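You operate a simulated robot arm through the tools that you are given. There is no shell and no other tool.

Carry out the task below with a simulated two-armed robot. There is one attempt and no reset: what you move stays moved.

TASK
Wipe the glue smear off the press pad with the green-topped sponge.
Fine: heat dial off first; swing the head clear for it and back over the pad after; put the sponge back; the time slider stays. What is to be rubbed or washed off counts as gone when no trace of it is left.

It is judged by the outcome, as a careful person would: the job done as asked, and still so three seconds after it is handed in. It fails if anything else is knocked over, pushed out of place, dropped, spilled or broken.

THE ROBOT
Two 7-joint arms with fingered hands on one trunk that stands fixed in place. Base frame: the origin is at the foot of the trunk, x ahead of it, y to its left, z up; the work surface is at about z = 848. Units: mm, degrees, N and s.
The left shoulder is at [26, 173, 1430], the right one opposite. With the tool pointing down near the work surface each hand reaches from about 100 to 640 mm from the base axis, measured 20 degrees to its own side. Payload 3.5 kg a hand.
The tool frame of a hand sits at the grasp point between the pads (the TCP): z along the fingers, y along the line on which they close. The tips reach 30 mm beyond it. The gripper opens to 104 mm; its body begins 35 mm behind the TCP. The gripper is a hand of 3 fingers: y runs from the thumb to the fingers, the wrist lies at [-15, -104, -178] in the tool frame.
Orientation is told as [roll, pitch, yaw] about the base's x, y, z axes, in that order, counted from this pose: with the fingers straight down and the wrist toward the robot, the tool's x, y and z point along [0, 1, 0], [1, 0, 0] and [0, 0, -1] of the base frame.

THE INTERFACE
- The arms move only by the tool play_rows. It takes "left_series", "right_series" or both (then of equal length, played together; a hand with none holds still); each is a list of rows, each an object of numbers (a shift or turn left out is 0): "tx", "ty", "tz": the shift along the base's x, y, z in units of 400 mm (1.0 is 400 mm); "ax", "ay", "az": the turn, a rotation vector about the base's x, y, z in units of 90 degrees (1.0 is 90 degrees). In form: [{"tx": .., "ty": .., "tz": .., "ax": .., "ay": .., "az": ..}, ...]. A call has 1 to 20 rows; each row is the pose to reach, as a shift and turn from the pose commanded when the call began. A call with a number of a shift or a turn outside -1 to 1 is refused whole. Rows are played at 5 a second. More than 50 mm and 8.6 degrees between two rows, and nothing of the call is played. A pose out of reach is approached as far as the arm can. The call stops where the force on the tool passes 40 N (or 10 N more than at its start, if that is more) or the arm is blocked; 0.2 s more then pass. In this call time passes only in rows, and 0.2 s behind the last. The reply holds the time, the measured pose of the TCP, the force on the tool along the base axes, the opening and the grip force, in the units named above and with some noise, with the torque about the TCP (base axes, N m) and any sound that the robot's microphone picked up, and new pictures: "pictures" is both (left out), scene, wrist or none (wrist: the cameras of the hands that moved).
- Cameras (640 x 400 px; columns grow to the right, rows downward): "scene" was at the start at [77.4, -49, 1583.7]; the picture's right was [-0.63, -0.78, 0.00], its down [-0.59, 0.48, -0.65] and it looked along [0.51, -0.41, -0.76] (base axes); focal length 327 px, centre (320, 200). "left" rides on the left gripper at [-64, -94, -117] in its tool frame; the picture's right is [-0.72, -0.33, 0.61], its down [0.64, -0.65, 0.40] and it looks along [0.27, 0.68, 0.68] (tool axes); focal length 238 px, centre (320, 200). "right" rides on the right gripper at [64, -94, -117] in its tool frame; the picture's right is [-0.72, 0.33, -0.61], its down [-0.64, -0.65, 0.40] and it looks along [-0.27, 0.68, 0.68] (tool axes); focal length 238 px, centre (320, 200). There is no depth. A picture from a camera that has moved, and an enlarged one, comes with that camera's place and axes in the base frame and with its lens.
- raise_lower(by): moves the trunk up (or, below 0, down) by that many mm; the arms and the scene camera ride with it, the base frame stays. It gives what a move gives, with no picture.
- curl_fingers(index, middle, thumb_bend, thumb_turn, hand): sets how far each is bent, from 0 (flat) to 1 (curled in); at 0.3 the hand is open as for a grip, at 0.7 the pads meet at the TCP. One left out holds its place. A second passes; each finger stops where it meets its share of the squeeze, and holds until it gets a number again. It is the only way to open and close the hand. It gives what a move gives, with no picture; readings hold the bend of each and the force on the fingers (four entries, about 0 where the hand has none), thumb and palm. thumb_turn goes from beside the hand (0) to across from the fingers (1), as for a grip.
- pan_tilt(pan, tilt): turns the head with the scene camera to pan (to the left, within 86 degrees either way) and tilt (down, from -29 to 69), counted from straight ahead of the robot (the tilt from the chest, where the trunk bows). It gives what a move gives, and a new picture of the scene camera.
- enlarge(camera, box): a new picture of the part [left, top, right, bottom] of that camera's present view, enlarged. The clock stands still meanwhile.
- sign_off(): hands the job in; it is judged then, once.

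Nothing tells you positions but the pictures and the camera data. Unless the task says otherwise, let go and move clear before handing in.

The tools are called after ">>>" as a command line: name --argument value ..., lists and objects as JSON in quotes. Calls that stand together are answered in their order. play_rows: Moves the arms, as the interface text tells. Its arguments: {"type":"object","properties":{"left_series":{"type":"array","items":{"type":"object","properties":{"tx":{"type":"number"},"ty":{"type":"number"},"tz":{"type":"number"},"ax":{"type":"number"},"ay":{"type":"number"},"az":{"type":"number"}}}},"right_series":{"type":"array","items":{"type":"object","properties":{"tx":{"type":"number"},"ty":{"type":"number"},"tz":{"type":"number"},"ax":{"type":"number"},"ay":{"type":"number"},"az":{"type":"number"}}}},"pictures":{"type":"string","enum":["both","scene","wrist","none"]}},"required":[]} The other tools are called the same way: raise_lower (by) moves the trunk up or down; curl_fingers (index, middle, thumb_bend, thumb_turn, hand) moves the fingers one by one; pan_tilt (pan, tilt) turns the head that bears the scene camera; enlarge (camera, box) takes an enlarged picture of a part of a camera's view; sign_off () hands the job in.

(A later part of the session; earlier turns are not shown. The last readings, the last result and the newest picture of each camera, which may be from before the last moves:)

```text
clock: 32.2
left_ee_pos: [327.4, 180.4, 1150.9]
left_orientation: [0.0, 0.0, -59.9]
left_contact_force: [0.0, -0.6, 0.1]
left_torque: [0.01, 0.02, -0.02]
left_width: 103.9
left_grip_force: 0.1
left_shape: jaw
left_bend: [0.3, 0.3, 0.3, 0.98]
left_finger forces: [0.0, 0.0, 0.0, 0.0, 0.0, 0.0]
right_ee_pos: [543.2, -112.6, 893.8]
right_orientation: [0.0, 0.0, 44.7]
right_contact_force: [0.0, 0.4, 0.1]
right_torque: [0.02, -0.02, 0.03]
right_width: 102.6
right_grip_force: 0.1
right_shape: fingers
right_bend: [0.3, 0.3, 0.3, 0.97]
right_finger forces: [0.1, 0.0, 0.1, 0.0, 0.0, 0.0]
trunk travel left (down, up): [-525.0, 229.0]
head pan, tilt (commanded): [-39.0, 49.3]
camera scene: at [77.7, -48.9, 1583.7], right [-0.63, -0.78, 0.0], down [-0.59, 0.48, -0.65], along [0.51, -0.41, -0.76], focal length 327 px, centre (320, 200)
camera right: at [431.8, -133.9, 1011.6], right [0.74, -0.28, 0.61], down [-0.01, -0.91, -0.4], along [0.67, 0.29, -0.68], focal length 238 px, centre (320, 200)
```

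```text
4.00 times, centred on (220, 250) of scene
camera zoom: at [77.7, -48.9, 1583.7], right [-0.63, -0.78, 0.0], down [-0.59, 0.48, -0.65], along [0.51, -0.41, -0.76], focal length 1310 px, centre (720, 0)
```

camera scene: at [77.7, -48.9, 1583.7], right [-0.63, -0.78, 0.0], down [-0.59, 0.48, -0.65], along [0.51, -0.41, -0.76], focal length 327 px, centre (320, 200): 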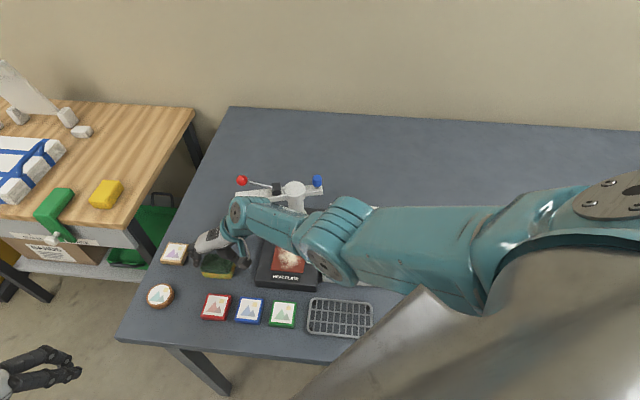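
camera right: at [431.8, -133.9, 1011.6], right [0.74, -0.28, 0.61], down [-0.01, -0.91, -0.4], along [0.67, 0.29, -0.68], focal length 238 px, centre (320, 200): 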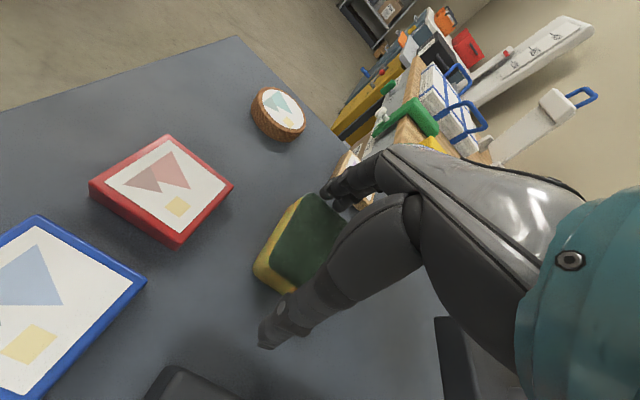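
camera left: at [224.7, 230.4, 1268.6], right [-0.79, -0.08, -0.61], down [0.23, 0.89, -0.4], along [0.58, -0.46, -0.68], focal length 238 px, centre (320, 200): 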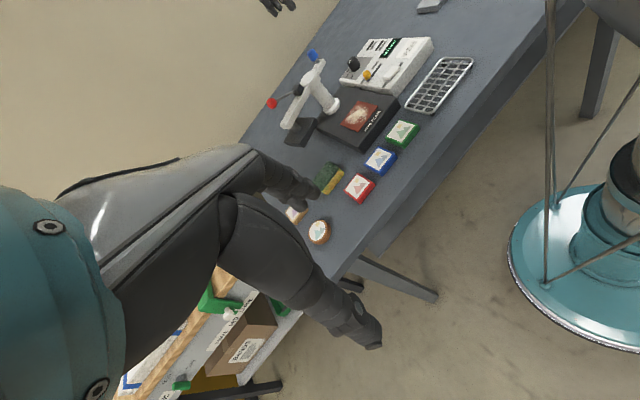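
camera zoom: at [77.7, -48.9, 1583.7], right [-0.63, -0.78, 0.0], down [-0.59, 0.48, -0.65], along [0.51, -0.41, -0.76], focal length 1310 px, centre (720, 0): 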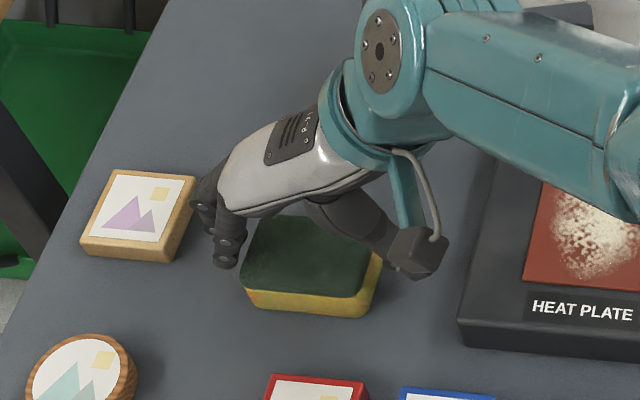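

Fingers flank the sponge's two ends. I'll close gently.

>>> curl_fingers --hand "right" --index 0.42 --middle 0.42 --thumb_bend 0.42

>>> enlarge --camera "right" --box '[160, 150, 400, 390]'

>>> enlarge --camera "scene" --box '[140, 200, 300, 300]'

```text
clock: 33.2
left_ee_pos: [327.6, 179.4, 1152.2]
left_orientation: [0.0, 0.1, -59.8]
left_contact_force: [-1.2, 0.9, -0.6]
left_torque: [0.04, -0.02, -0.04]
left_width: 103.9
left_grip_force: 0.0
left_shape: jaw
left_bend: [0.3, 0.3, 0.3, 0.98]
left_finger forces: [0.0, 0.0, 0.0, 0.1, 0.0, 0.1]
right_ee_pos: [543.3, -112.0, 895.1]
right_orientation: [0.0, 0.0, 44.7]
right_contact_force: [0.7, 0.0, -0.6]
right_torque: [0.02, 0.0, 0.02]
right_width: 74.6
right_grip_force: 0.7
right_shape: fingers
right_bend: [0.41, 0.41, 0.41, 0.97]
right_finger forces: [0.4, 0.4, 0.0, 0.0, 0.6, 0.1]
trunk travel left (down, up): [-525.0, 229.0]
head pan, tilt (commanded): [-39.0, 49.3]
```

```text
1.67 times, centred on (280, 270) of right
camera zoom: at [431.6, -133.8, 1011.7], right [0.74, -0.28, 0.61], down [-0.01, -0.91, -0.4], along [0.67, 0.29, -0.68], focal length 397 px, centre (387, 83)
```

zoom: 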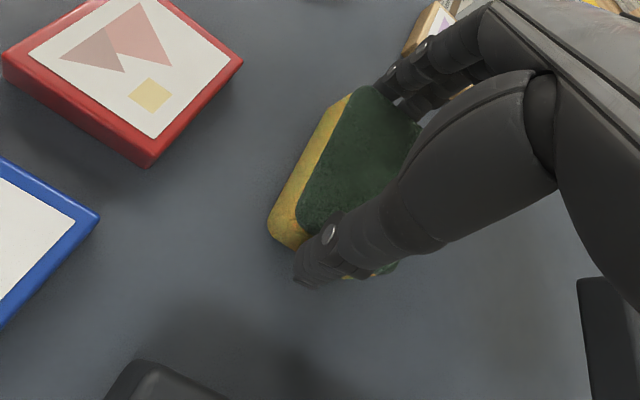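

```text
4.00 times, centred on (220, 250) of scene
camera zoom: at [77.4, -49.0, 1583.7], right [-0.63, -0.78, 0.0], down [-0.59, 0.48, -0.65], along [0.51, -0.41, -0.76], focal length 1310 px, centre (720, 0)
```

zoom: 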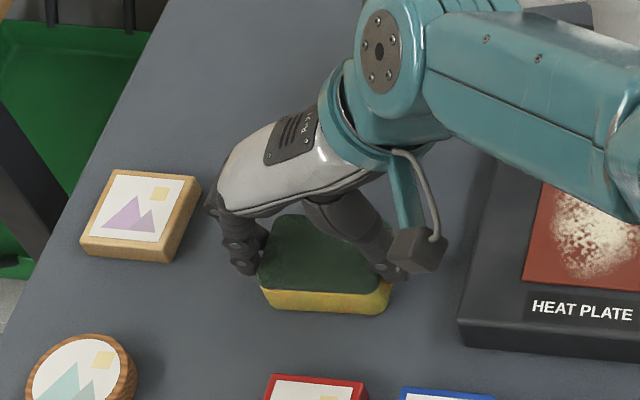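

The sponge is touched on both ends (it slid a few mm toward the thumb; I'll return it to its original spot later). I'll firm up the grip.

>>> curl_fingers --hand "right" --index 0.5 --middle 0.5 --thumb_bend 0.5

>>> enlarge --camera "scene" --box '[140, 200, 300, 300]'

```text
clock: 34.2
left_ee_pos: [326.8, 179.8, 1150.6]
left_orientation: [0.0, -0.1, -59.9]
left_contact_force: [-0.4, 0.1, -0.3]
left_torque: [-0.01, -0.03, 0.0]
left_width: 103.7
left_grip_force: 0.1
left_shape: jaw
left_bend: [0.3, 0.3, 0.3, 0.98]
left_finger forces: [0.0, 0.1, 0.0, 0.0, 0.0, 0.0]
right_ee_pos: [543.6, -111.6, 894.4]
right_orientation: [-0.1, -0.1, 44.7]
right_contact_force: [-0.1, 0.3, 0.6]
right_torque: [0.02, 0.0, 0.02]
right_width: 71.5
right_grip_force: 8.5
right_shape: fingers
right_bend: [0.44, 0.46, 0.42, 0.97]
right_finger forces: [4.6, 4.4, 0.0, 0.1, 8.5, 0.0]
trunk travel left (down, up): [-525.0, 229.0]
head pan, tilt (commanded): [-39.0, 49.3]
```

```text
4.00 times, centred on (220, 250) of scene
camera zoom: at [77.4, -48.9, 1583.7], right [-0.63, -0.78, 0.0], down [-0.59, 0.48, -0.65], along [0.51, -0.41, -0.76], focal length 1310 px, centre (720, 0)
```

zoom: 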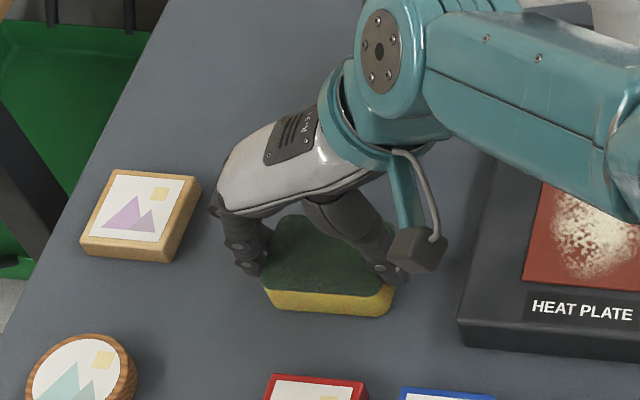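

Grip is 8.5 N; I'll add a bit more so that it won't slip while rubbing, then lift slightly to test.

>>> curl_fingers --hand "right" --index 0.57 --middle 0.57 --thumb_bend 0.55

>>> play_rows --right_series '[{"tz": 0.025}, {"tz": 0.05}, {"tz": 0.1}, {"tz": 0.15}]'

>>> enlarge --camera "right" --box '[160, 150, 400, 390]'

>>> enlarge --camera "scene" --box '[140, 200, 300, 300]'

```text
clock: 35.2
left_ee_pos: [326.8, 179.9, 1151.1]
left_orientation: [0.1, -0.1, -60.0]
left_contact_force: [0.3, -0.2, -0.4]
left_torque: [-0.03, 0.0, 0.01]
left_width: 103.7
left_grip_force: 0.0
left_shape: jaw
left_bend: [0.3, 0.3, 0.3, 0.98]
left_finger forces: [0.0, 0.1, 0.1, 0.0, 0.0, 0.1]
right_ee_pos: [543.3, -112.2, 893.6]
right_orientation: [0.0, 0.0, 44.6]
right_contact_force: [-0.2, 1.4, 1.5]
right_torque: [0.03, -0.05, 0.07]
right_width: 70.6
right_grip_force: 14.1
right_shape: fingers
right_bend: [0.47, 0.49, 0.41, 0.96]
right_finger forces: [7.3, 7.4, 0.0, 0.1, 13.9, 0.0]
trunk travel left (down, up): [-525.0, 229.0]
head pan, tilt (commanded): [-39.0, 49.3]
```

```text
clock: 36.2
left_ee_pos: [328.0, 180.1, 1151.7]
left_orientation: [0.0, 0.0, -59.9]
left_contact_force: [0.7, 0.4, -0.4]
left_torque: [0.0, 0.01, -0.01]
left_width: 103.4
left_grip_force: 0.1
left_shape: jaw
left_bend: [0.3, 0.3, 0.3, 0.98]
left_finger forces: [0.0, 0.0, 0.0, 0.0, 0.0, 0.1]
right_ee_pos: [542.9, -113.9, 954.0]
right_orientation: [0.0, 0.0, 44.5]
right_contact_force: [-0.3, -0.4, -0.2]
right_torque: [0.01, -0.01, 0.0]
right_width: 70.3
right_grip_force: 14.1
right_shape: fingers
right_bend: [0.47, 0.49, 0.41, 0.96]
right_finger forces: [7.2, 7.0, 0.1, 0.0, 14.0, 0.0]
trunk travel left (down, up): [-525.0, 229.0]
head pan, tilt (commanded): [-39.0, 49.3]
camera scene: at [77.4, -48.9, 1583.7], right [-0.63, -0.78, 0.0], down [-0.59, 0.48, -0.65], along [0.51, -0.41, -0.76], focal length 327 px, centre (320, 200)
camera right: at [430.8, -134.5, 1071.8], right [0.74, -0.28, 0.61], down [-0.01, -0.91, -0.4], along [0.67, 0.29, -0.68], focal length 238 px, centre (320, 200)
```

scene: 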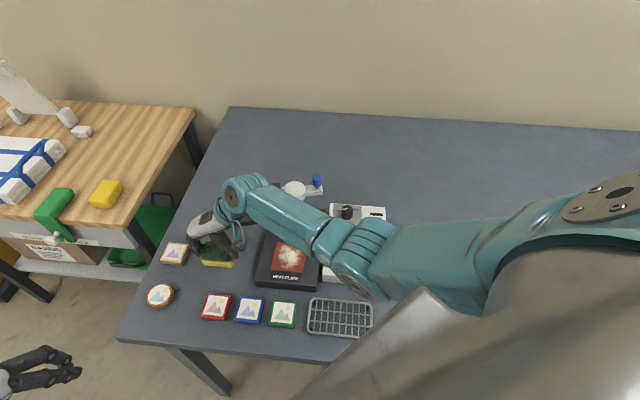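
right: 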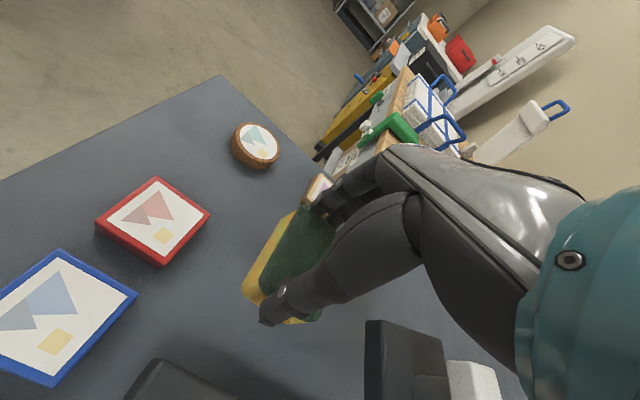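

```text
1.67 times, centred on (280, 270) of right
camera zoom: at [430.8, -134.5, 1071.8], right [0.74, -0.28, 0.61], down [-0.01, -0.91, -0.4], along [0.67, 0.29, -0.68], focal length 397 px, centre (387, 83)
```

zoom: 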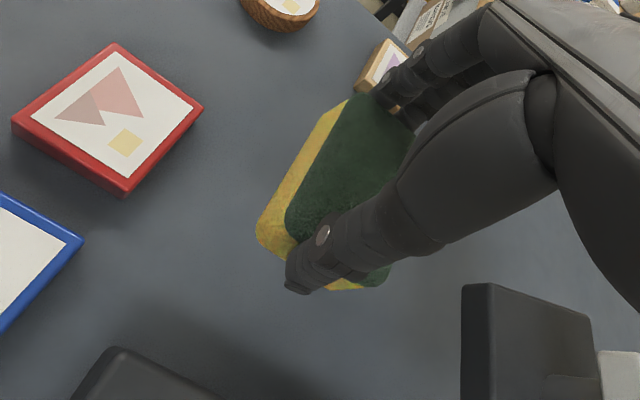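

```text
4.00 times, centred on (220, 250) of scene
camera zoom: at [77.4, -48.9, 1583.7], right [-0.63, -0.78, 0.0], down [-0.59, 0.48, -0.65], along [0.51, -0.41, -0.76], focal length 1310 px, centre (720, 0)
```

zoom: 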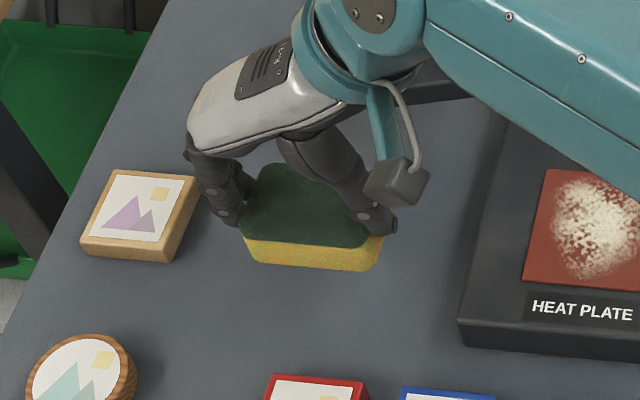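

The sponge is firmly held, with its bottom about 46 mm below the TCP. I'll carry it over the pad at a safe height and check alignment.

>>> play_rows --right_series '[{"tz": 0.05}, {"tz": 0.1}, {"tx": -0.045, "ty": -0.07, "tz": 0.1}, {"tx": -0.09, "ty": -0.14, "tz": 0.1}, {"tx": -0.135, "ty": -0.21, "tz": 0.1}, {"tx": -0.18, "ty": -0.28, "tz": 0.1}, {"tx": -0.2275, "ty": -0.35, "tz": 0.09}, {"tx": -0.2275, "ty": -0.35, "tz": 0.0275}]'

>>> enlarge --camera "scene" --box '[220, 180, 380, 300]'

>>> enlarge --camera "right" --box '[160, 150, 400, 390]'

>>> enlarge --camera "left" --box '[280, 50, 440, 150]'

```text
clock: 38.0
left_ee_pos: [328.2, 178.9, 1150.5]
left_orientation: [0.0, 0.1, -59.9]
left_contact_force: [0.9, 0.1, 0.1]
left_torque: [-0.01, 0.03, 0.0]
left_width: 103.8
left_grip_force: 0.0
left_shape: jaw
left_bend: [0.3, 0.3, 0.3, 0.98]
left_finger forces: [0.0, 0.0, 0.0, 0.0, 0.1, 0.1]
right_ee_pos: [452.8, -253.2, 964.7]
right_orientation: [0.1, 0.0, 44.7]
right_contact_force: [0.5, -0.5, 0.2]
right_torque: [-0.03, 0.02, -0.04]
right_width: 70.7
right_grip_force: 14.3
right_shape: fingers
right_bend: [0.47, 0.49, 0.41, 0.96]
right_finger forces: [7.1, 7.0, 0.0, 0.1, 14.0, 0.1]
trunk travel left (down, up): [-525.0, 229.0]
head pan, tilt (commanded): [-39.0, 49.3]
camera scene: at [78.0, -48.5, 1583.7], right [-0.63, -0.78, 0.0], down [-0.59, 0.48, -0.65], along [0.51, -0.41, -0.76], focal length 327 px, centre (320, 200)
camera right: at [339.7, -274.2, 1082.4], right [0.74, -0.28, 0.61], down [-0.01, -0.91, -0.4], along [0.67, 0.29, -0.68], focal length 238 px, centre (320, 200)
```

scene: 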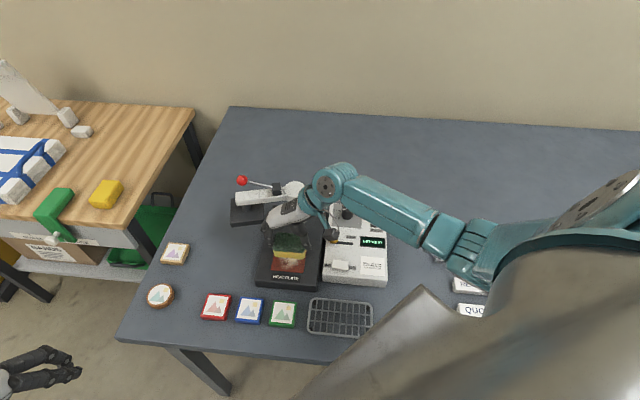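
right: 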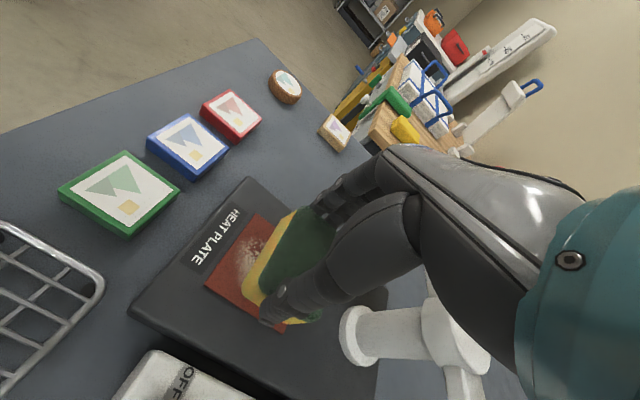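

```text
3.33 times, centred on (300, 240) of scene
camera zoom: at [78.0, -48.5, 1583.7], right [-0.63, -0.78, 0.0], down [-0.59, 0.48, -0.65], along [0.51, -0.41, -0.76], focal length 1091 px, centre (387, 67)
```

zoom: 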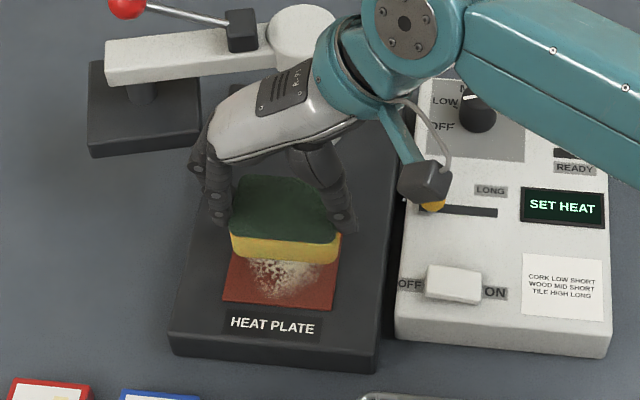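

```text
1.67 times, centred on (280, 270) of right
camera zoom: at [339.7, -274.2, 1082.4], right [0.74, -0.28, 0.61], down [-0.01, -0.91, -0.4], along [0.67, 0.29, -0.68], focal length 397 px, centre (387, 83)
```

zoom: 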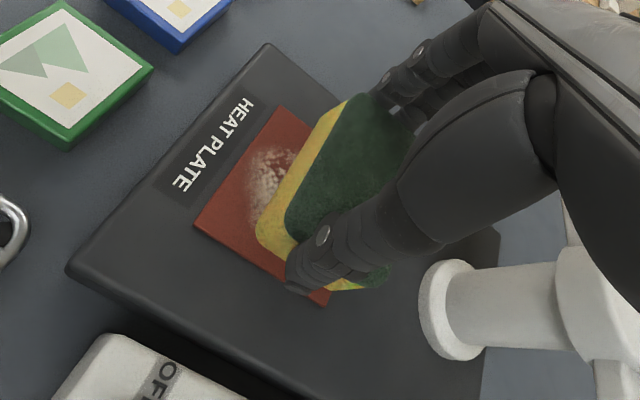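

```text
4.00 times, centred on (360, 100) of left
camera zoom: at [225.8, 230.0, 1267.9], right [-0.79, -0.08, -0.61], down [0.23, 0.89, -0.4], along [0.57, -0.46, -0.68], focal length 953 px, centre (160, 600)
```

zoom: 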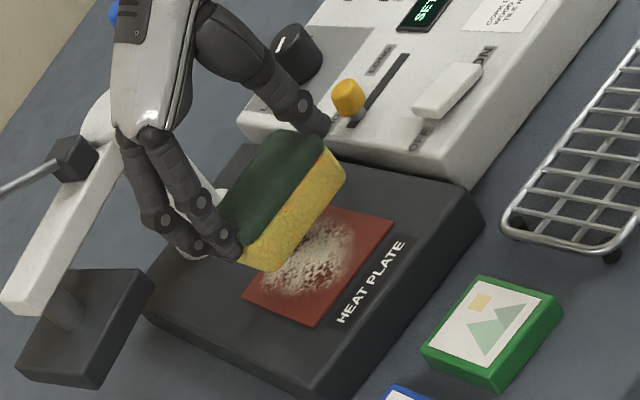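

The sponge is over the pad. I'll lower it in small steps until it presses on the pad.

>>> play_rows --right_series '[{"tz": -0.03}, {"tz": -0.06}, {"tz": -0.08}, {"tz": -0.088}]' --pictures "none"

>>> play_rows --right_series '[{"tz": -0.005}, {"tz": -0.01}]' --pictures "none"

```text
clock: 39.0
left_ee_pos: [327.7, 179.6, 1152.1]
left_orientation: [0.1, -0.1, -60.0]
left_contact_force: [0.0, -0.3, -0.3]
left_torque: [-0.03, -0.01, -0.04]
left_width: 103.7
left_grip_force: 0.1
left_shape: jaw
left_bend: [0.3, 0.3, 0.3, 0.98]
left_finger forces: [0.0, 0.1, 0.0, 0.1, 0.1, 0.0]
right_ee_pos: [450.9, -252.1, 931.2]
right_orientation: [-0.1, -0.2, 44.7]
right_contact_force: [-1.5, 0.1, 9.9]
right_torque: [0.08, -0.06, 0.01]
right_width: 70.6
right_grip_force: 14.4
right_shape: fingers
right_bend: [0.48, 0.49, 0.41, 0.96]
right_finger forces: [6.7, 6.8, 0.0, 0.1, 15.3, 0.0]
trunk travel left (down, up): [-525.0, 229.0]
head pan, tilt (commanded): [-39.0, 49.3]
```

```text
clock: 39.6
left_ee_pos: [325.9, 180.2, 1152.1]
left_orientation: [0.1, -0.1, -59.9]
left_contact_force: [0.3, 0.5, 0.9]
left_torque: [0.0, 0.0, -0.05]
left_width: 103.6
left_grip_force: 0.1
left_shape: jaw
left_bend: [0.3, 0.3, 0.3, 0.98]
left_finger forces: [0.0, 0.0, 0.1, 0.1, 0.0, 0.0]
right_ee_pos: [452.0, -251.3, 928.4]
right_orientation: [-0.2, -0.3, 44.6]
right_contact_force: [-1.5, 0.6, 26.5]
right_torque: [-0.16, 0.28, 0.07]
right_width: 71.3
right_grip_force: 16.0
right_shape: fingers
right_bend: [0.48, 0.5, 0.41, 0.96]
right_finger forces: [7.1, 6.8, 0.0, 0.1, 18.0, 0.0]
trunk travel left (down, up): [-525.0, 229.0]
head pan, tilt (commanded): [-39.0, 49.3]
```

Contact at about z = 930; 26 N is more than needed. I'll ease up about 2.5 mm and start rubbing back and forth over the pad.

>>> play_rows --right_series '[{"tz": 0.006, "tx": -0.01414, "ty": 0.01414}, {"tz": 0.006, "tx": -0.02828, "ty": 0.02828}, {"tz": 0.006, "tx": -0.04243, "ty": 0.04243}, {"tz": 0.006, "tx": -0.03182, "ty": 0.05303}, {"tz": 0.006, "tx": -0.01768, "ty": 0.03889}, {"tz": 0.006, "tx": -0.00354, "ty": 0.02475}, {"tz": 0.006, "tx": 0.01061, "ty": 0.01061}, {"tz": 0.006, "tx": 0.02475, "ty": -0.00354}, {"tz": 0.006, "tx": 0.03889, "ty": -0.01768}, {"tz": 0.006, "tx": 0.05303, "ty": -0.03182}, {"tz": 0.006, "tx": 0.03182, "ty": -0.05303}, {"tz": 0.006, "tx": 0.01768, "ty": -0.03889}, {"tz": 0.006, "tx": 0.00354, "ty": -0.02475}, {"tz": 0.006, "tx": -0.01061, "ty": -0.01061}, {"tz": 0.006, "tx": -0.02475, "ty": 0.00354}, {"tz": 0.006, "tx": -0.03889, "ty": 0.01768}, {"tz": 0.006, "tx": -0.05303, "ty": 0.03182}, {"tz": 0.006, "tx": -0.04243, "ty": 0.04243}, {"tz": 0.006, "tx": -0.02121, "ty": 0.02121}, {"tz": 0.006}]'

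>>> enlarge --camera "left" --box '[280, 50, 440, 150]'

>>> enlarge --camera "scene" --box '[220, 180, 380, 300]'

```text
clock: 43.8
left_ee_pos: [327.5, 180.6, 1151.3]
left_orientation: [0.0, 0.0, -60.0]
left_contact_force: [0.7, 0.5, 0.0]
left_torque: [-0.03, 0.0, 0.01]
left_width: 103.5
left_grip_force: 0.1
left_shape: jaw
left_bend: [0.3, 0.3, 0.3, 0.98]
left_finger forces: [0.0, 0.0, 0.1, 0.1, 0.0, 0.1]
right_ee_pos: [452.5, -253.9, 928.6]
right_orientation: [0.0, 0.1, 44.7]
right_contact_force: [0.1, 1.4, 0.7]
right_torque: [-0.01, 0.0, -0.02]
right_width: 71.4
right_grip_force: 14.4
right_shape: fingers
right_bend: [0.48, 0.5, 0.42, 0.96]
right_finger forces: [8.1, 6.7, 0.0, 0.0, 14.9, 0.0]
trunk travel left (down, up): [-525.0, 229.0]
head pan, tilt (commanded): [-39.0, 49.3]
camera scene: at [77.7, -48.9, 1583.7], right [-0.63, -0.78, 0.0], down [-0.59, 0.48, -0.65], along [0.51, -0.41, -0.76], focal length 327 px, centre (320, 200)
camera right: at [340.2, -275.1, 1045.8], right [0.74, -0.28, 0.61], down [-0.01, -0.91, -0.4], along [0.67, 0.29, -0.68], focal length 238 px, centre (320, 200)
```

scene: 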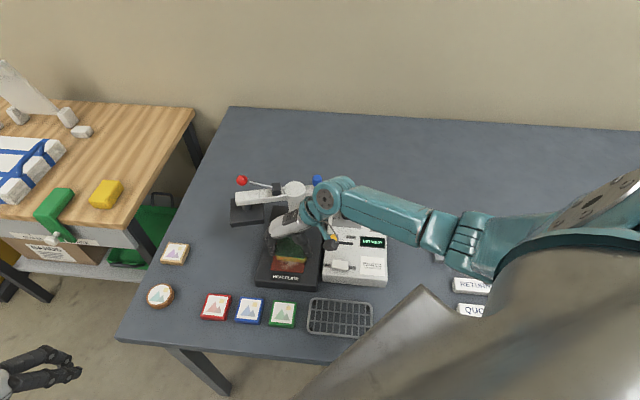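
right: 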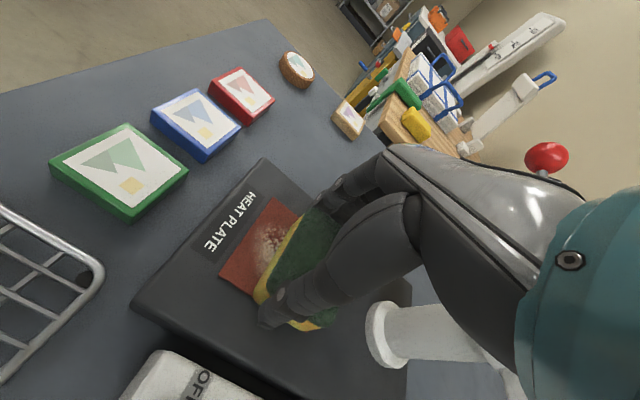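

```text
4.00 times, centred on (360, 100) of left
camera zoom: at [225.6, 229.7, 1268.1], right [-0.79, -0.08, -0.61], down [0.23, 0.89, -0.4], along [0.58, -0.46, -0.68], focal length 953 px, centre (160, 600)
```

zoom: 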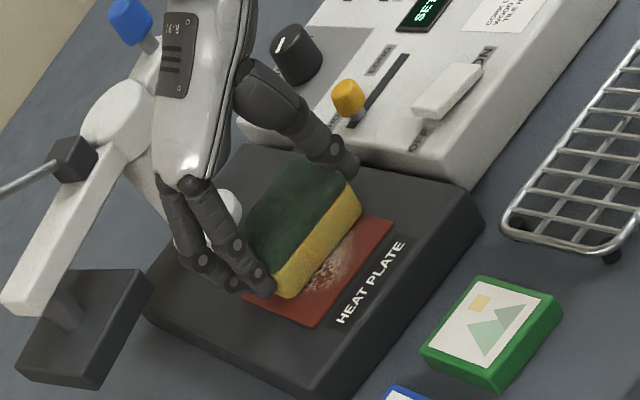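

```text
3.33 times, centred on (300, 240) of scene
camera zoom: at [77.7, -48.9, 1583.7], right [-0.63, -0.78, 0.0], down [-0.59, 0.48, -0.65], along [0.51, -0.41, -0.76], focal length 1091 px, centre (387, 67)
```

zoom: 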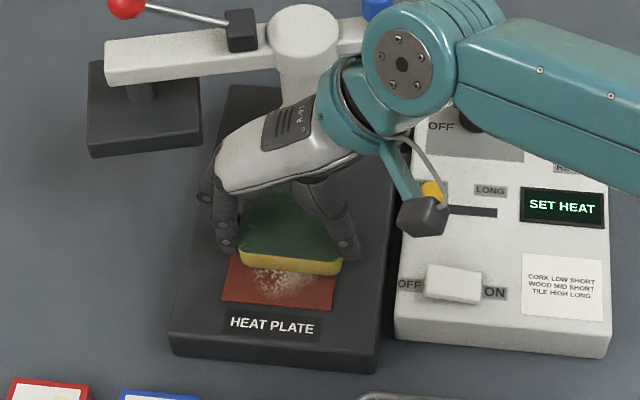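

The sponge rode up in the grip so pressure fell, and it sits a bit to the rear-right of the pad centre; the smear is partly gone. I'll press about 2.5 mm deeper and shift the rubbing area forward and left.

>>> play_rows --right_series '[{"tz": -0.0065, "tx": -0.0053, "ty": 0.02298}, {"tz": -0.0065, "tx": -0.01945, "ty": 0.03712}, {"tz": -0.0065, "tx": -0.03359, "ty": 0.05127}, {"tz": -0.0065, "tx": -0.04773, "ty": 0.06541}, {"tz": -0.0065, "tx": -0.0548, "ty": 0.07248}, {"tz": -0.0065, "tx": -0.03712, "ty": 0.09016}, {"tz": -0.0065, "tx": -0.02298, "ty": 0.07602}, {"tz": -0.0065, "tx": -0.00884, "ty": 0.06187}, {"tz": -0.0065, "tx": 0.0053, "ty": 0.04773}, {"tz": -0.0065, "tx": 0.01945, "ty": 0.03359}, {"tz": -0.0065, "tx": 0.03359, "ty": 0.01945}, {"tz": -0.0065, "tx": 0.01591, "ty": 0.00177}, {"tz": -0.0065, "tx": 0.00177, "ty": 0.01591}, {"tz": -0.0065, "tx": -0.01237, "ty": 0.03005}, {"tz": -0.0065, "tx": -0.02652, "ty": 0.0442}, {"tz": -0.0065, "tx": -0.04066, "ty": 0.05834}, {"tz": -0.0065, "tx": -0.04596, "ty": 0.08132}, {"tz": -0.0065, "tx": -0.02475, "ty": 0.0601}, {"tz": -0.0065, "tx": -0.00354, "ty": 0.03889}, {"tz": -0.0065, "tx": 0.01768, "ty": 0.01768}]'

>>> enlarge --camera "left" --box '[280, 50, 440, 150]'

>>> enlarge --camera "scene" --box '[220, 180, 380, 300]'

```text
clock: 48.0
left_ee_pos: [327.5, 180.5, 1152.4]
left_orientation: [0.0, 0.0, -60.0]
left_contact_force: [0.6, 1.0, -0.6]
left_torque: [0.02, 0.0, 0.0]
left_width: 103.9
left_grip_force: 0.1
left_shape: jaw
left_bend: [0.3, 0.3, 0.3, 0.98]
left_finger forces: [0.0, 0.1, 0.0, 0.0, 0.1, 0.1]
right_ee_pos: [457.4, -245.7, 926.3]
right_orientation: [0.0, 0.1, 44.6]
right_contact_force: [1.0, -0.3, 0.0]
right_torque: [0.03, -0.02, 0.02]
right_width: 70.0
right_grip_force: 14.9
right_shape: fingers
right_bend: [0.48, 0.5, 0.43, 0.96]
right_finger forces: [8.3, 6.4, 0.0, 0.1, 14.9, 0.0]
trunk travel left (down, up): [-525.0, 229.0]
head pan, tilt (commanded): [-39.0, 49.3]
camera scene: at [77.8, -49.1, 1583.7], right [-0.63, -0.78, 0.0], down [-0.59, 0.48, -0.65], along [0.51, -0.41, -0.76], focal length 327 px, centre (320, 200)
camera right: at [346.1, -268.2, 1043.9], right [0.74, -0.28, 0.61], down [-0.01, -0.91, -0.4], along [0.67, 0.29, -0.68], focal length 238 px, centre (320, 200)
```

scene: 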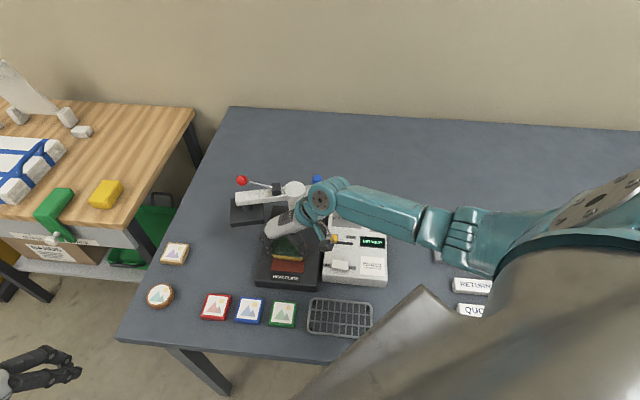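
right: 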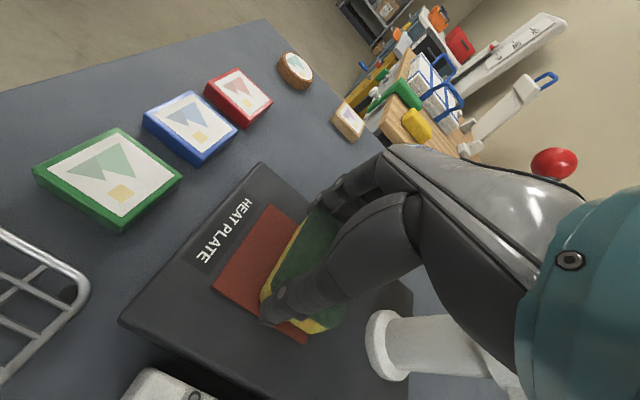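

```text
4.00 times, centred on (360, 100) of left
camera zoom: at [225.6, 229.6, 1268.1], right [-0.79, -0.08, -0.61], down [0.23, 0.89, -0.4], along [0.57, -0.46, -0.68], focal length 953 px, centre (160, 600)
```

zoom: 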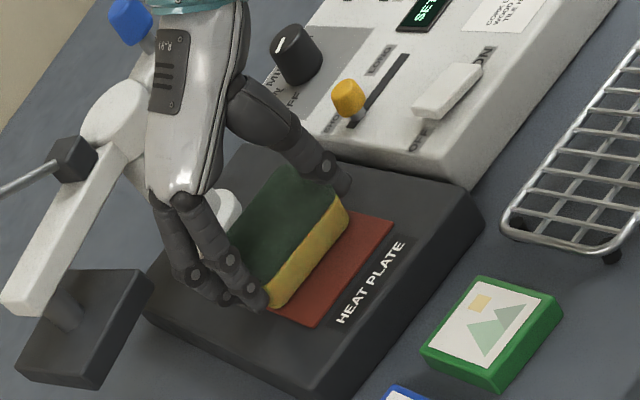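

```text
3.33 times, centred on (300, 240) of scene
camera zoom: at [77.8, -49.1, 1583.7], right [-0.63, -0.78, 0.0], down [-0.59, 0.48, -0.65], along [0.51, -0.41, -0.76], focal length 1091 px, centre (387, 67)
```

zoom: 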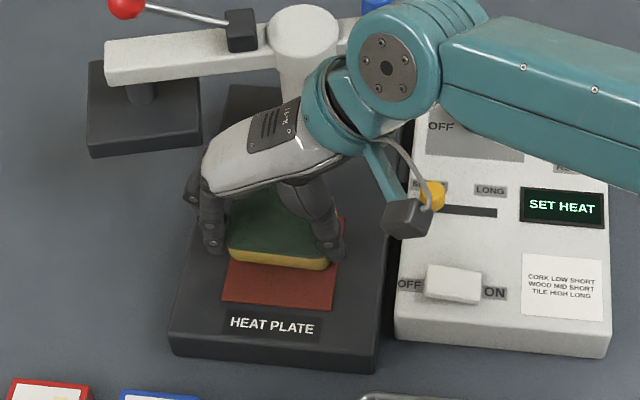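

The front half of the pad is clean. I'll lift and move the sponge aside to the right, well above the panel, to inspect the rear half.

>>> play_rows --right_series '[{"tz": 0.08}, {"tz": 0.16}, {"tz": 0.18, "tx": -0.06, "ty": -0.06}, {"tz": 0.18, "tx": -0.12, "ty": -0.12}, {"tz": 0.18, "tx": -0.18, "ty": -0.18}]'

>>> enlarge --camera "left" --box '[300, 70, 420, 145]'

>>> enlarge --camera "scene" --box '[240, 215, 340, 290]'

```text
clock: 49.2
left_ee_pos: [326.8, 178.9, 1151.7]
left_orientation: [0.1, 0.0, -59.9]
left_contact_force: [-0.3, -0.5, -0.3]
left_torque: [0.02, -0.02, 0.05]
left_width: 103.6
left_grip_force: 0.1
left_shape: jaw
left_bend: [0.3, 0.3, 0.3, 0.98]
left_finger forces: [0.0, 0.0, 0.0, 0.0, 0.0, 0.1]
right_ee_pos: [385.9, -317.1, 998.5]
right_orientation: [0.0, -0.1, 44.7]
right_contact_force: [-0.6, 0.1, -0.2]
right_torque: [0.01, -0.02, 0.02]
right_width: 69.8
right_grip_force: 15.0
right_shape: fingers
right_bend: [0.48, 0.5, 0.43, 0.96]
right_finger forces: [8.2, 6.2, 0.0, 0.0, 14.8, 0.1]
trunk travel left (down, up): [-525.0, 229.0]
head pan, tilt (commanded): [-39.0, 49.3]
camera scene: at [76.5, -49.7, 1583.7], right [-0.63, -0.78, 0.0], down [-0.59, 0.48, -0.65], along [0.51, -0.41, -0.76], focal length 327 px, centre (320, 200)
camera right: at [273.9, -338.8, 1115.2], right [0.74, -0.28, 0.61], down [-0.01, -0.91, -0.41], along [0.68, 0.29, -0.68], focal length 238 px, centre (320, 200)
```

scene: 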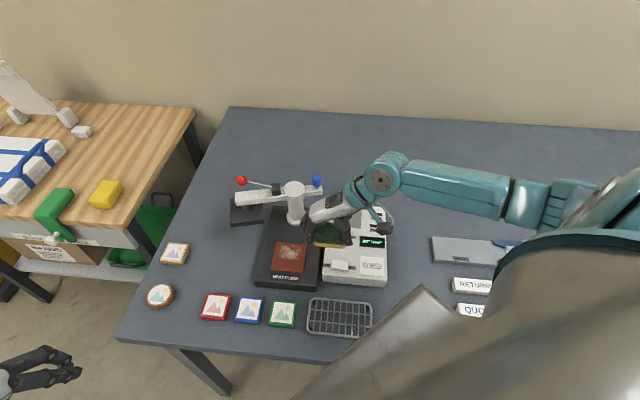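
right: 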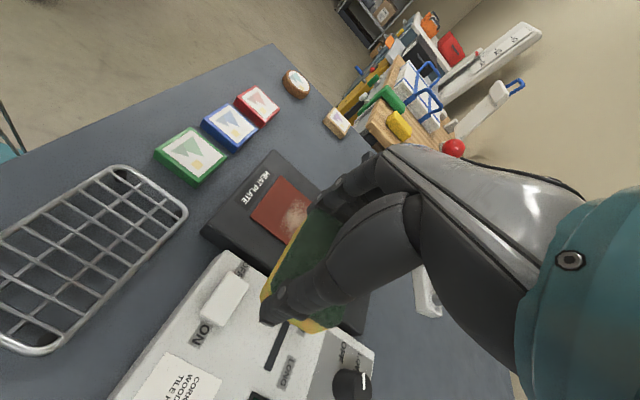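

```text
5.33 times, centred on (360, 108) of left
camera zoom: at [224.6, 229.1, 1268.4], right [-0.79, -0.08, -0.61], down [0.23, 0.89, -0.4], along [0.58, -0.46, -0.68], focal length 1271 px, centre (107, 693)
```

zoom: 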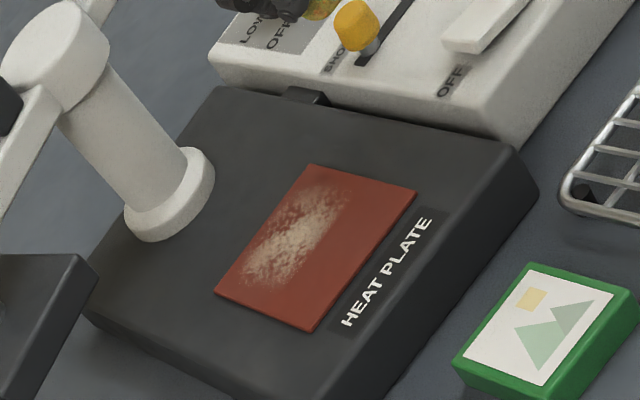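

```text
5.33 times, centred on (290, 252) of scene
camera zoom: at [76.5, -49.7, 1583.7], right [-0.63, -0.78, 0.0], down [-0.59, 0.48, -0.65], along [0.51, -0.41, -0.76], focal length 1746 px, centre (480, -80)
```

zoom: 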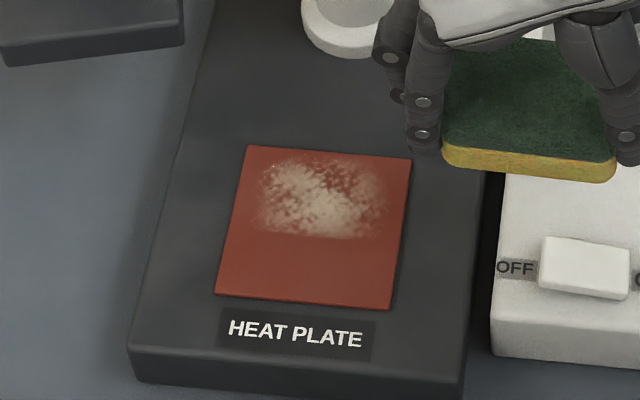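

The front is clean; a band at the rear remains. The sponge has also crept up in the grip, so I'll set it on the pad, re-grip it a few mm higher and firmer, then rub the rear band.

>>> play_rows --right_series '[{"tx": 0.06, "ty": 0.06}, {"tx": 0.12, "ty": 0.12}, {"tx": 0.18, "ty": 0.18}, {"tx": 0.18, "ty": 0.18, "tz": -0.09}, {"tx": 0.18, "ty": 0.18, "tz": -0.16}, {"tx": 0.18, "ty": 0.18, "tz": -0.18}]' --pictures "none"

>>> curl_fingers --hand "right" --index 0.39 --middle 0.39 --thumb_bend 0.37

>>> play_rows --right_series '[{"tz": 0.008}, {"tz": 0.016}]'

>>> enlarge --camera "left" --box '[280, 50, 440, 150]'

>>> enlarge --camera "scene" --box '[240, 215, 340, 290]'

```text
clock: 50.6
left_ee_pos: [327.3, 178.8, 1151.3]
left_orientation: [0.1, -0.1, -60.0]
left_contact_force: [0.3, 0.7, 0.1]
left_torque: [0.01, 0.0, 0.0]
left_width: 103.5
left_grip_force: 0.0
left_shape: jaw
left_bend: [0.3, 0.3, 0.3, 0.98]
left_finger forces: [0.0, 0.1, 0.0, 0.1, 0.0, 0.1]
right_ee_pos: [457.7, -245.7, 925.7]
right_orientation: [-0.2, -0.2, 44.7]
right_contact_force: [0.4, -0.4, 3.5]
right_torque: [0.01, -0.06, -0.04]
right_width: 70.1
right_grip_force: 14.7
right_shape: fingers
right_bend: [0.48, 0.5, 0.43, 0.96]
right_finger forces: [8.5, 6.3, 0.1, 0.0, 15.0, 0.0]
trunk travel left (down, up): [-525.0, 229.0]
head pan, tilt (commanded): [-39.0, 49.3]
```

```text
clock: 51.6
left_ee_pos: [328.0, 179.5, 1151.7]
left_orientation: [0.0, 0.0, -59.9]
left_contact_force: [0.0, -0.9, -0.3]
left_torque: [0.03, 0.03, 0.03]
left_width: 103.5
left_grip_force: 0.2
left_shape: jaw
left_bend: [0.3, 0.3, 0.3, 0.98]
left_finger forces: [0.0, 0.1, 0.1, 0.0, 0.0, 0.0]
right_ee_pos: [456.4, -245.8, 924.9]
right_orientation: [0.0, 0.0, 44.7]
right_contact_force: [0.0, 0.4, 0.3]
right_torque: [0.01, 0.02, 0.01]
right_width: 83.0
right_grip_force: 0.1
right_shape: fingers
right_bend: [0.39, 0.39, 0.37, 0.97]
right_finger forces: [0.0, 0.0, 0.0, 0.0, 0.0, 0.0]
trunk travel left (down, up): [-525.0, 229.0]
head pan, tilt (commanded): [-39.0, 49.3]
```

```text
clock: 52.2
left_ee_pos: [327.8, 180.7, 1151.7]
left_orientation: [0.0, 0.0, -59.9]
left_contact_force: [-0.1, 0.2, 0.7]
left_torque: [-0.02, 0.02, -0.04]
left_width: 103.9
left_grip_force: 0.0
left_shape: jaw
left_bend: [0.3, 0.3, 0.3, 0.98]
left_finger forces: [0.0, 0.1, 0.1, 0.0, 0.1, 0.1]
right_ee_pos: [457.9, -246.7, 931.5]
right_orientation: [0.0, 0.1, 44.7]
right_contact_force: [0.2, -0.6, 0.4]
right_torque: [-0.04, -0.02, 0.02]
right_width: 83.0
right_grip_force: 0.1
right_shape: fingers
right_bend: [0.39, 0.39, 0.37, 0.97]
right_finger forces: [0.0, 0.0, 0.1, 0.0, 0.1, 0.1]
trunk travel left (down, up): [-525.0, 229.0]
head pan, tilt (commanded): [-39.0, 49.3]
camera scene: at [77.5, -49.0, 1583.7], right [-0.63, -0.78, 0.0], down [-0.59, 0.48, -0.65], along [0.51, -0.41, -0.76], focal length 327 px, centre (320, 200)
camera right: at [345.7, -267.6, 1048.7], right [0.74, -0.28, 0.61], down [-0.01, -0.91, -0.4], along [0.68, 0.29, -0.68], focal length 238 px, centre (320, 200)
```

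scene: 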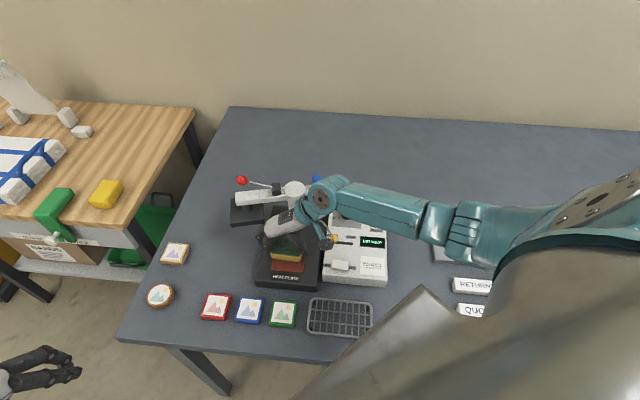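
right: 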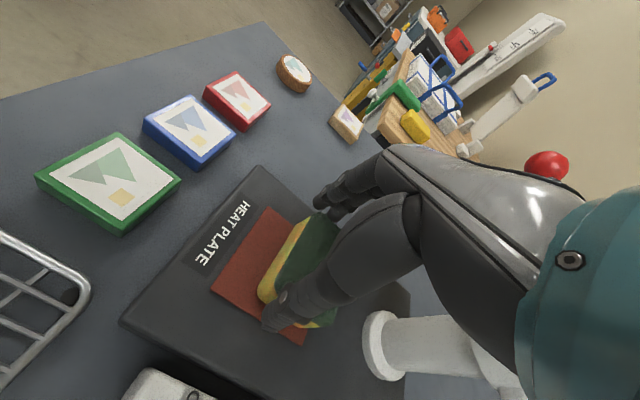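

```text
4.00 times, centred on (360, 100) of left
camera zoom: at [225.4, 229.7, 1268.1], right [-0.79, -0.08, -0.61], down [0.23, 0.89, -0.4], along [0.58, -0.46, -0.68], focal length 953 px, centre (160, 600)
```

zoom: 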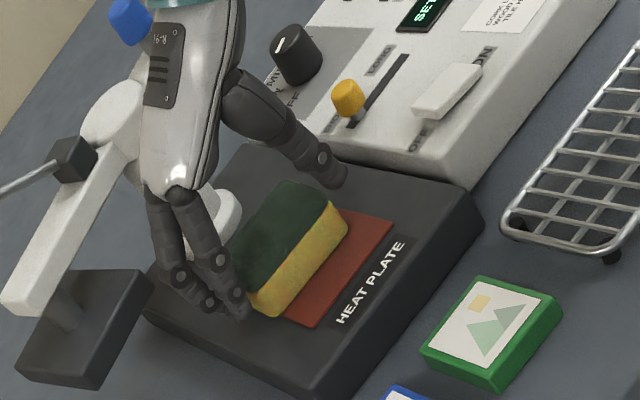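

```text
5.33 times, centred on (290, 252) of scene
camera zoom: at [77.5, -49.0, 1583.7], right [-0.63, -0.78, 0.0], down [-0.59, 0.48, -0.65], along [0.51, -0.41, -0.76], focal length 1746 px, centre (480, -80)
```

zoom: 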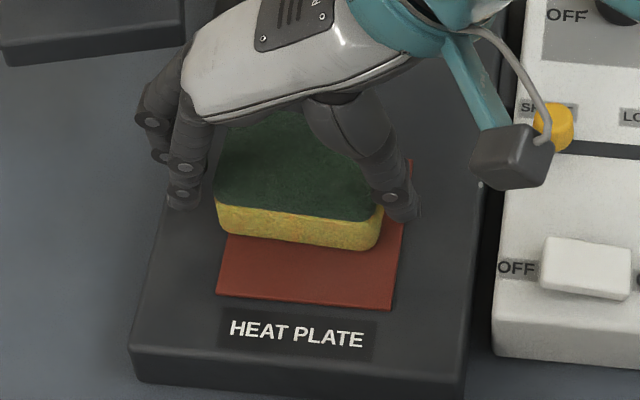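

The sponge lies flat on the pad. I'll close the grip again, firmer.

>>> curl_fingers --hand "right" --index 0.46 --middle 0.46 --thumb_bend 0.46

>>> curl_fingers --hand "right" --index 0.63 --middle 0.63 --thumb_bend 0.61

>>> enlarge --camera "left" --box '[280, 50, 440, 150]'

```text
clock: 53.2
left_ee_pos: [327.2, 179.8, 1152.3]
left_orientation: [0.1, 0.0, -59.8]
left_contact_force: [0.3, 0.2, 0.3]
left_torque: [-0.04, 0.02, 0.03]
left_width: 103.7
left_grip_force: 0.1
left_shape: jaw
left_bend: [0.3, 0.3, 0.3, 0.98]
left_finger forces: [0.0, 0.0, 0.0, 0.0, 0.0, 0.0]
right_ee_pos: [457.3, -246.2, 930.0]
right_orientation: [0.1, 0.0, 44.7]
right_contact_force: [0.5, -0.8, 1.5]
right_torque: [0.02, -0.04, 0.0]
right_width: 72.8
right_grip_force: 4.0
right_shape: fingers
right_bend: [0.43, 0.44, 0.42, 0.97]
right_finger forces: [2.7, 1.5, 0.0, 0.1, 4.2, 0.0]
trunk travel left (down, up): [-525.0, 229.0]
head pan, tilt (commanded): [-39.0, 49.3]
```

```text
clock: 54.2
left_ee_pos: [327.1, 179.3, 1151.2]
left_orientation: [0.0, 0.1, -59.9]
left_contact_force: [1.0, -0.9, 0.2]
left_torque: [0.03, -0.03, 0.0]
left_width: 103.9
left_grip_force: 0.1
left_shape: jaw
left_bend: [0.3, 0.3, 0.3, 0.98]
left_finger forces: [0.1, 0.0, 0.0, 0.0, 0.0, 0.0]
right_ee_pos: [457.9, -245.1, 931.8]
right_orientation: [0.0, 0.0, 44.6]
right_contact_force: [-0.6, 0.2, 3.1]
right_torque: [0.05, -0.12, 0.03]
right_width: 70.8
right_grip_force: 18.8
right_shape: fingers
right_bend: [0.5, 0.54, 0.4, 0.96]
right_finger forces: [9.9, 9.6, 0.0, 0.1, 18.3, 0.1]
trunk travel left (down, up): [-525.0, 229.0]
head pan, tilt (commanded): [-39.0, 49.3]
```

```text
4.00 times, centred on (360, 100) of left
camera zoom: at [225.2, 229.8, 1268.1], right [-0.79, -0.08, -0.61], down [0.23, 0.89, -0.4], along [0.58, -0.46, -0.68], focal length 953 px, centre (160, 600)
```

zoom: 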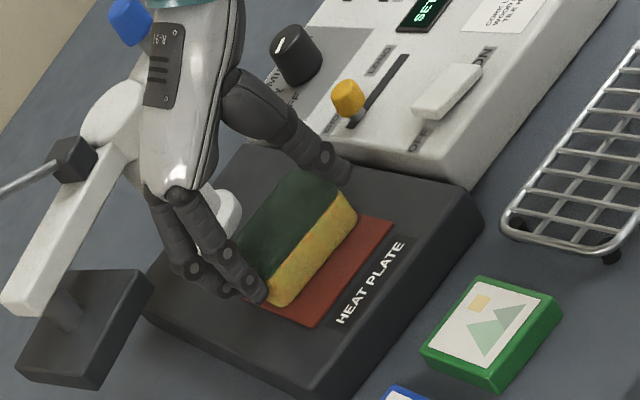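

Grip is now about 19 N. I'll rub over the rear band with light downward pressure.

>>> play_rows --right_series '[{"tz": -0.004, "tx": -0.01061, "ty": 0.01061}, {"tz": -0.004, "tx": 0.00354, "ty": -0.00354}, {"tz": -0.004, "tx": 0.01768, "ty": -0.01768}, {"tz": -0.004, "tx": 0.03182, "ty": -0.03182}, {"tz": -0.004, "tx": 0.03889, "ty": -0.03889}, {"tz": -0.004, "tx": 0.0495, "ty": -0.02828}, {"tz": -0.004, "tx": 0.03536, "ty": -0.01414}, {"tz": -0.004, "tx": 0.02121, "ty": 0.0}, {"tz": -0.004, "tx": 0.00707, "ty": 0.01414}, {"tz": -0.004, "tx": -0.00354, "ty": 0.02475}, {"tz": -0.004, "tx": 0.01061, "ty": 0.01061}, {"tz": -0.004, "tx": 0.02475, "ty": -0.00354}, {"tz": -0.004, "tx": 0.03889, "ty": -0.01768}, {"tz": -0.004, "tx": 0.0495, "ty": -0.02828}, {"tz": -0.004, "tx": 0.02828, "ty": -0.0495}, {"tz": -0.004, "tx": 0.01414, "ty": -0.03536}, {"tz": -0.004, "tx": 0.0, "ty": -0.02121}, {"tz": -0.004, "tx": -0.01414, "ty": -0.00707}, {"tz": -0.004, "tx": 0.00354, "ty": -0.02475}, {"tz": -0.004, "tx": 0.0, "ty": 0.0}]'

>>> enlarge --camera "left" --box '[280, 50, 440, 150]'

```text
clock: 58.4
left_ee_pos: [325.8, 178.5, 1152.4]
left_orientation: [0.1, 0.0, -59.9]
left_contact_force: [-0.7, 0.0, 0.5]
left_torque: [0.02, 0.02, 0.03]
left_width: 103.9
left_grip_force: 0.0
left_shape: jaw
left_bend: [0.3, 0.3, 0.3, 0.98]
left_finger forces: [0.0, 0.1, 0.0, 0.1, 0.0, 0.0]
right_ee_pos: [457.9, -247.0, 929.3]
right_orientation: [-0.1, 0.0, 44.6]
right_contact_force: [-3.6, -7.0, 13.4]
right_torque: [-0.25, 0.18, 0.09]
right_width: 71.1
right_grip_force: 19.3
right_shape: fingers
right_bend: [0.54, 0.56, 0.37, 0.97]
right_finger forces: [7.1, 6.8, 0.0, 0.0, 22.9, 0.1]
trunk travel left (down, up): [-525.0, 229.0]
head pan, tilt (commanded): [-39.0, 49.3]
camera scene: at [75.7, -49.6, 1583.8], right [-0.63, -0.78, 0.0], down [-0.59, 0.48, -0.65], along [0.51, -0.41, -0.76], focal length 327 px, centre (320, 200)
camera right: at [345.3, -269.3, 1047.2], right [0.74, -0.28, 0.61], down [-0.01, -0.92, -0.4], along [0.68, 0.29, -0.68], focal length 238 px, centre (320, 200)
```

scene: 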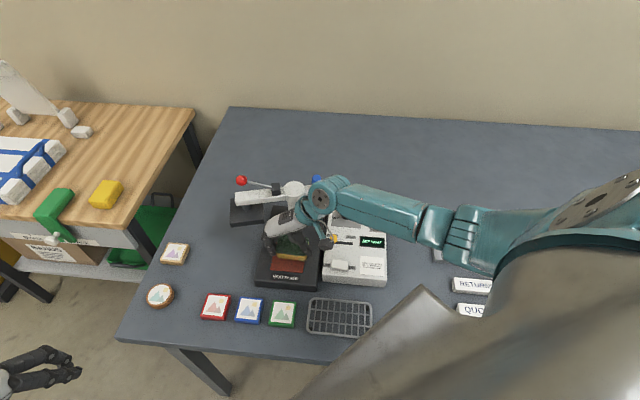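
right: 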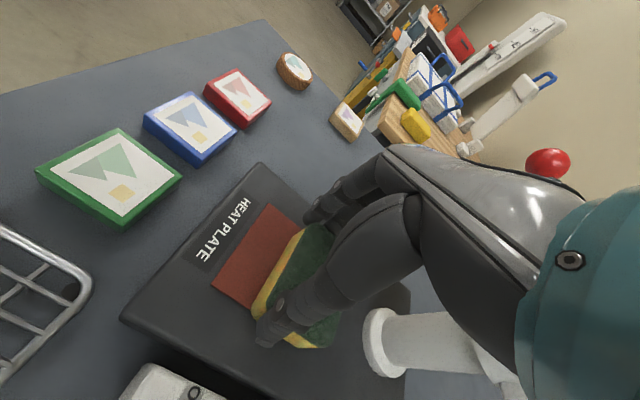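

```text
4.00 times, centred on (360, 100) of left
camera zoom: at [224.0, 229.2, 1268.6], right [-0.79, -0.08, -0.61], down [0.23, 0.89, -0.4], along [0.58, -0.46, -0.68], focal length 953 px, centre (160, 600)
```

zoom: 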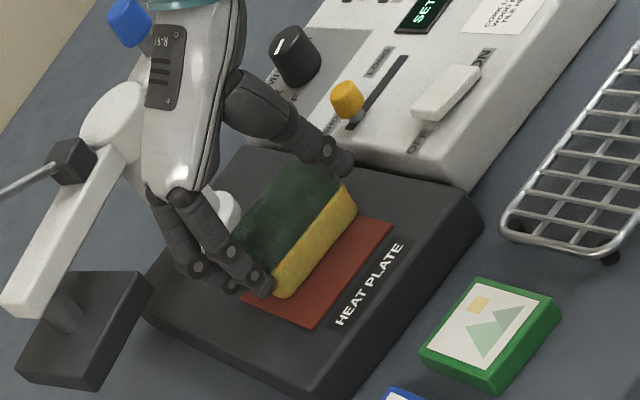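

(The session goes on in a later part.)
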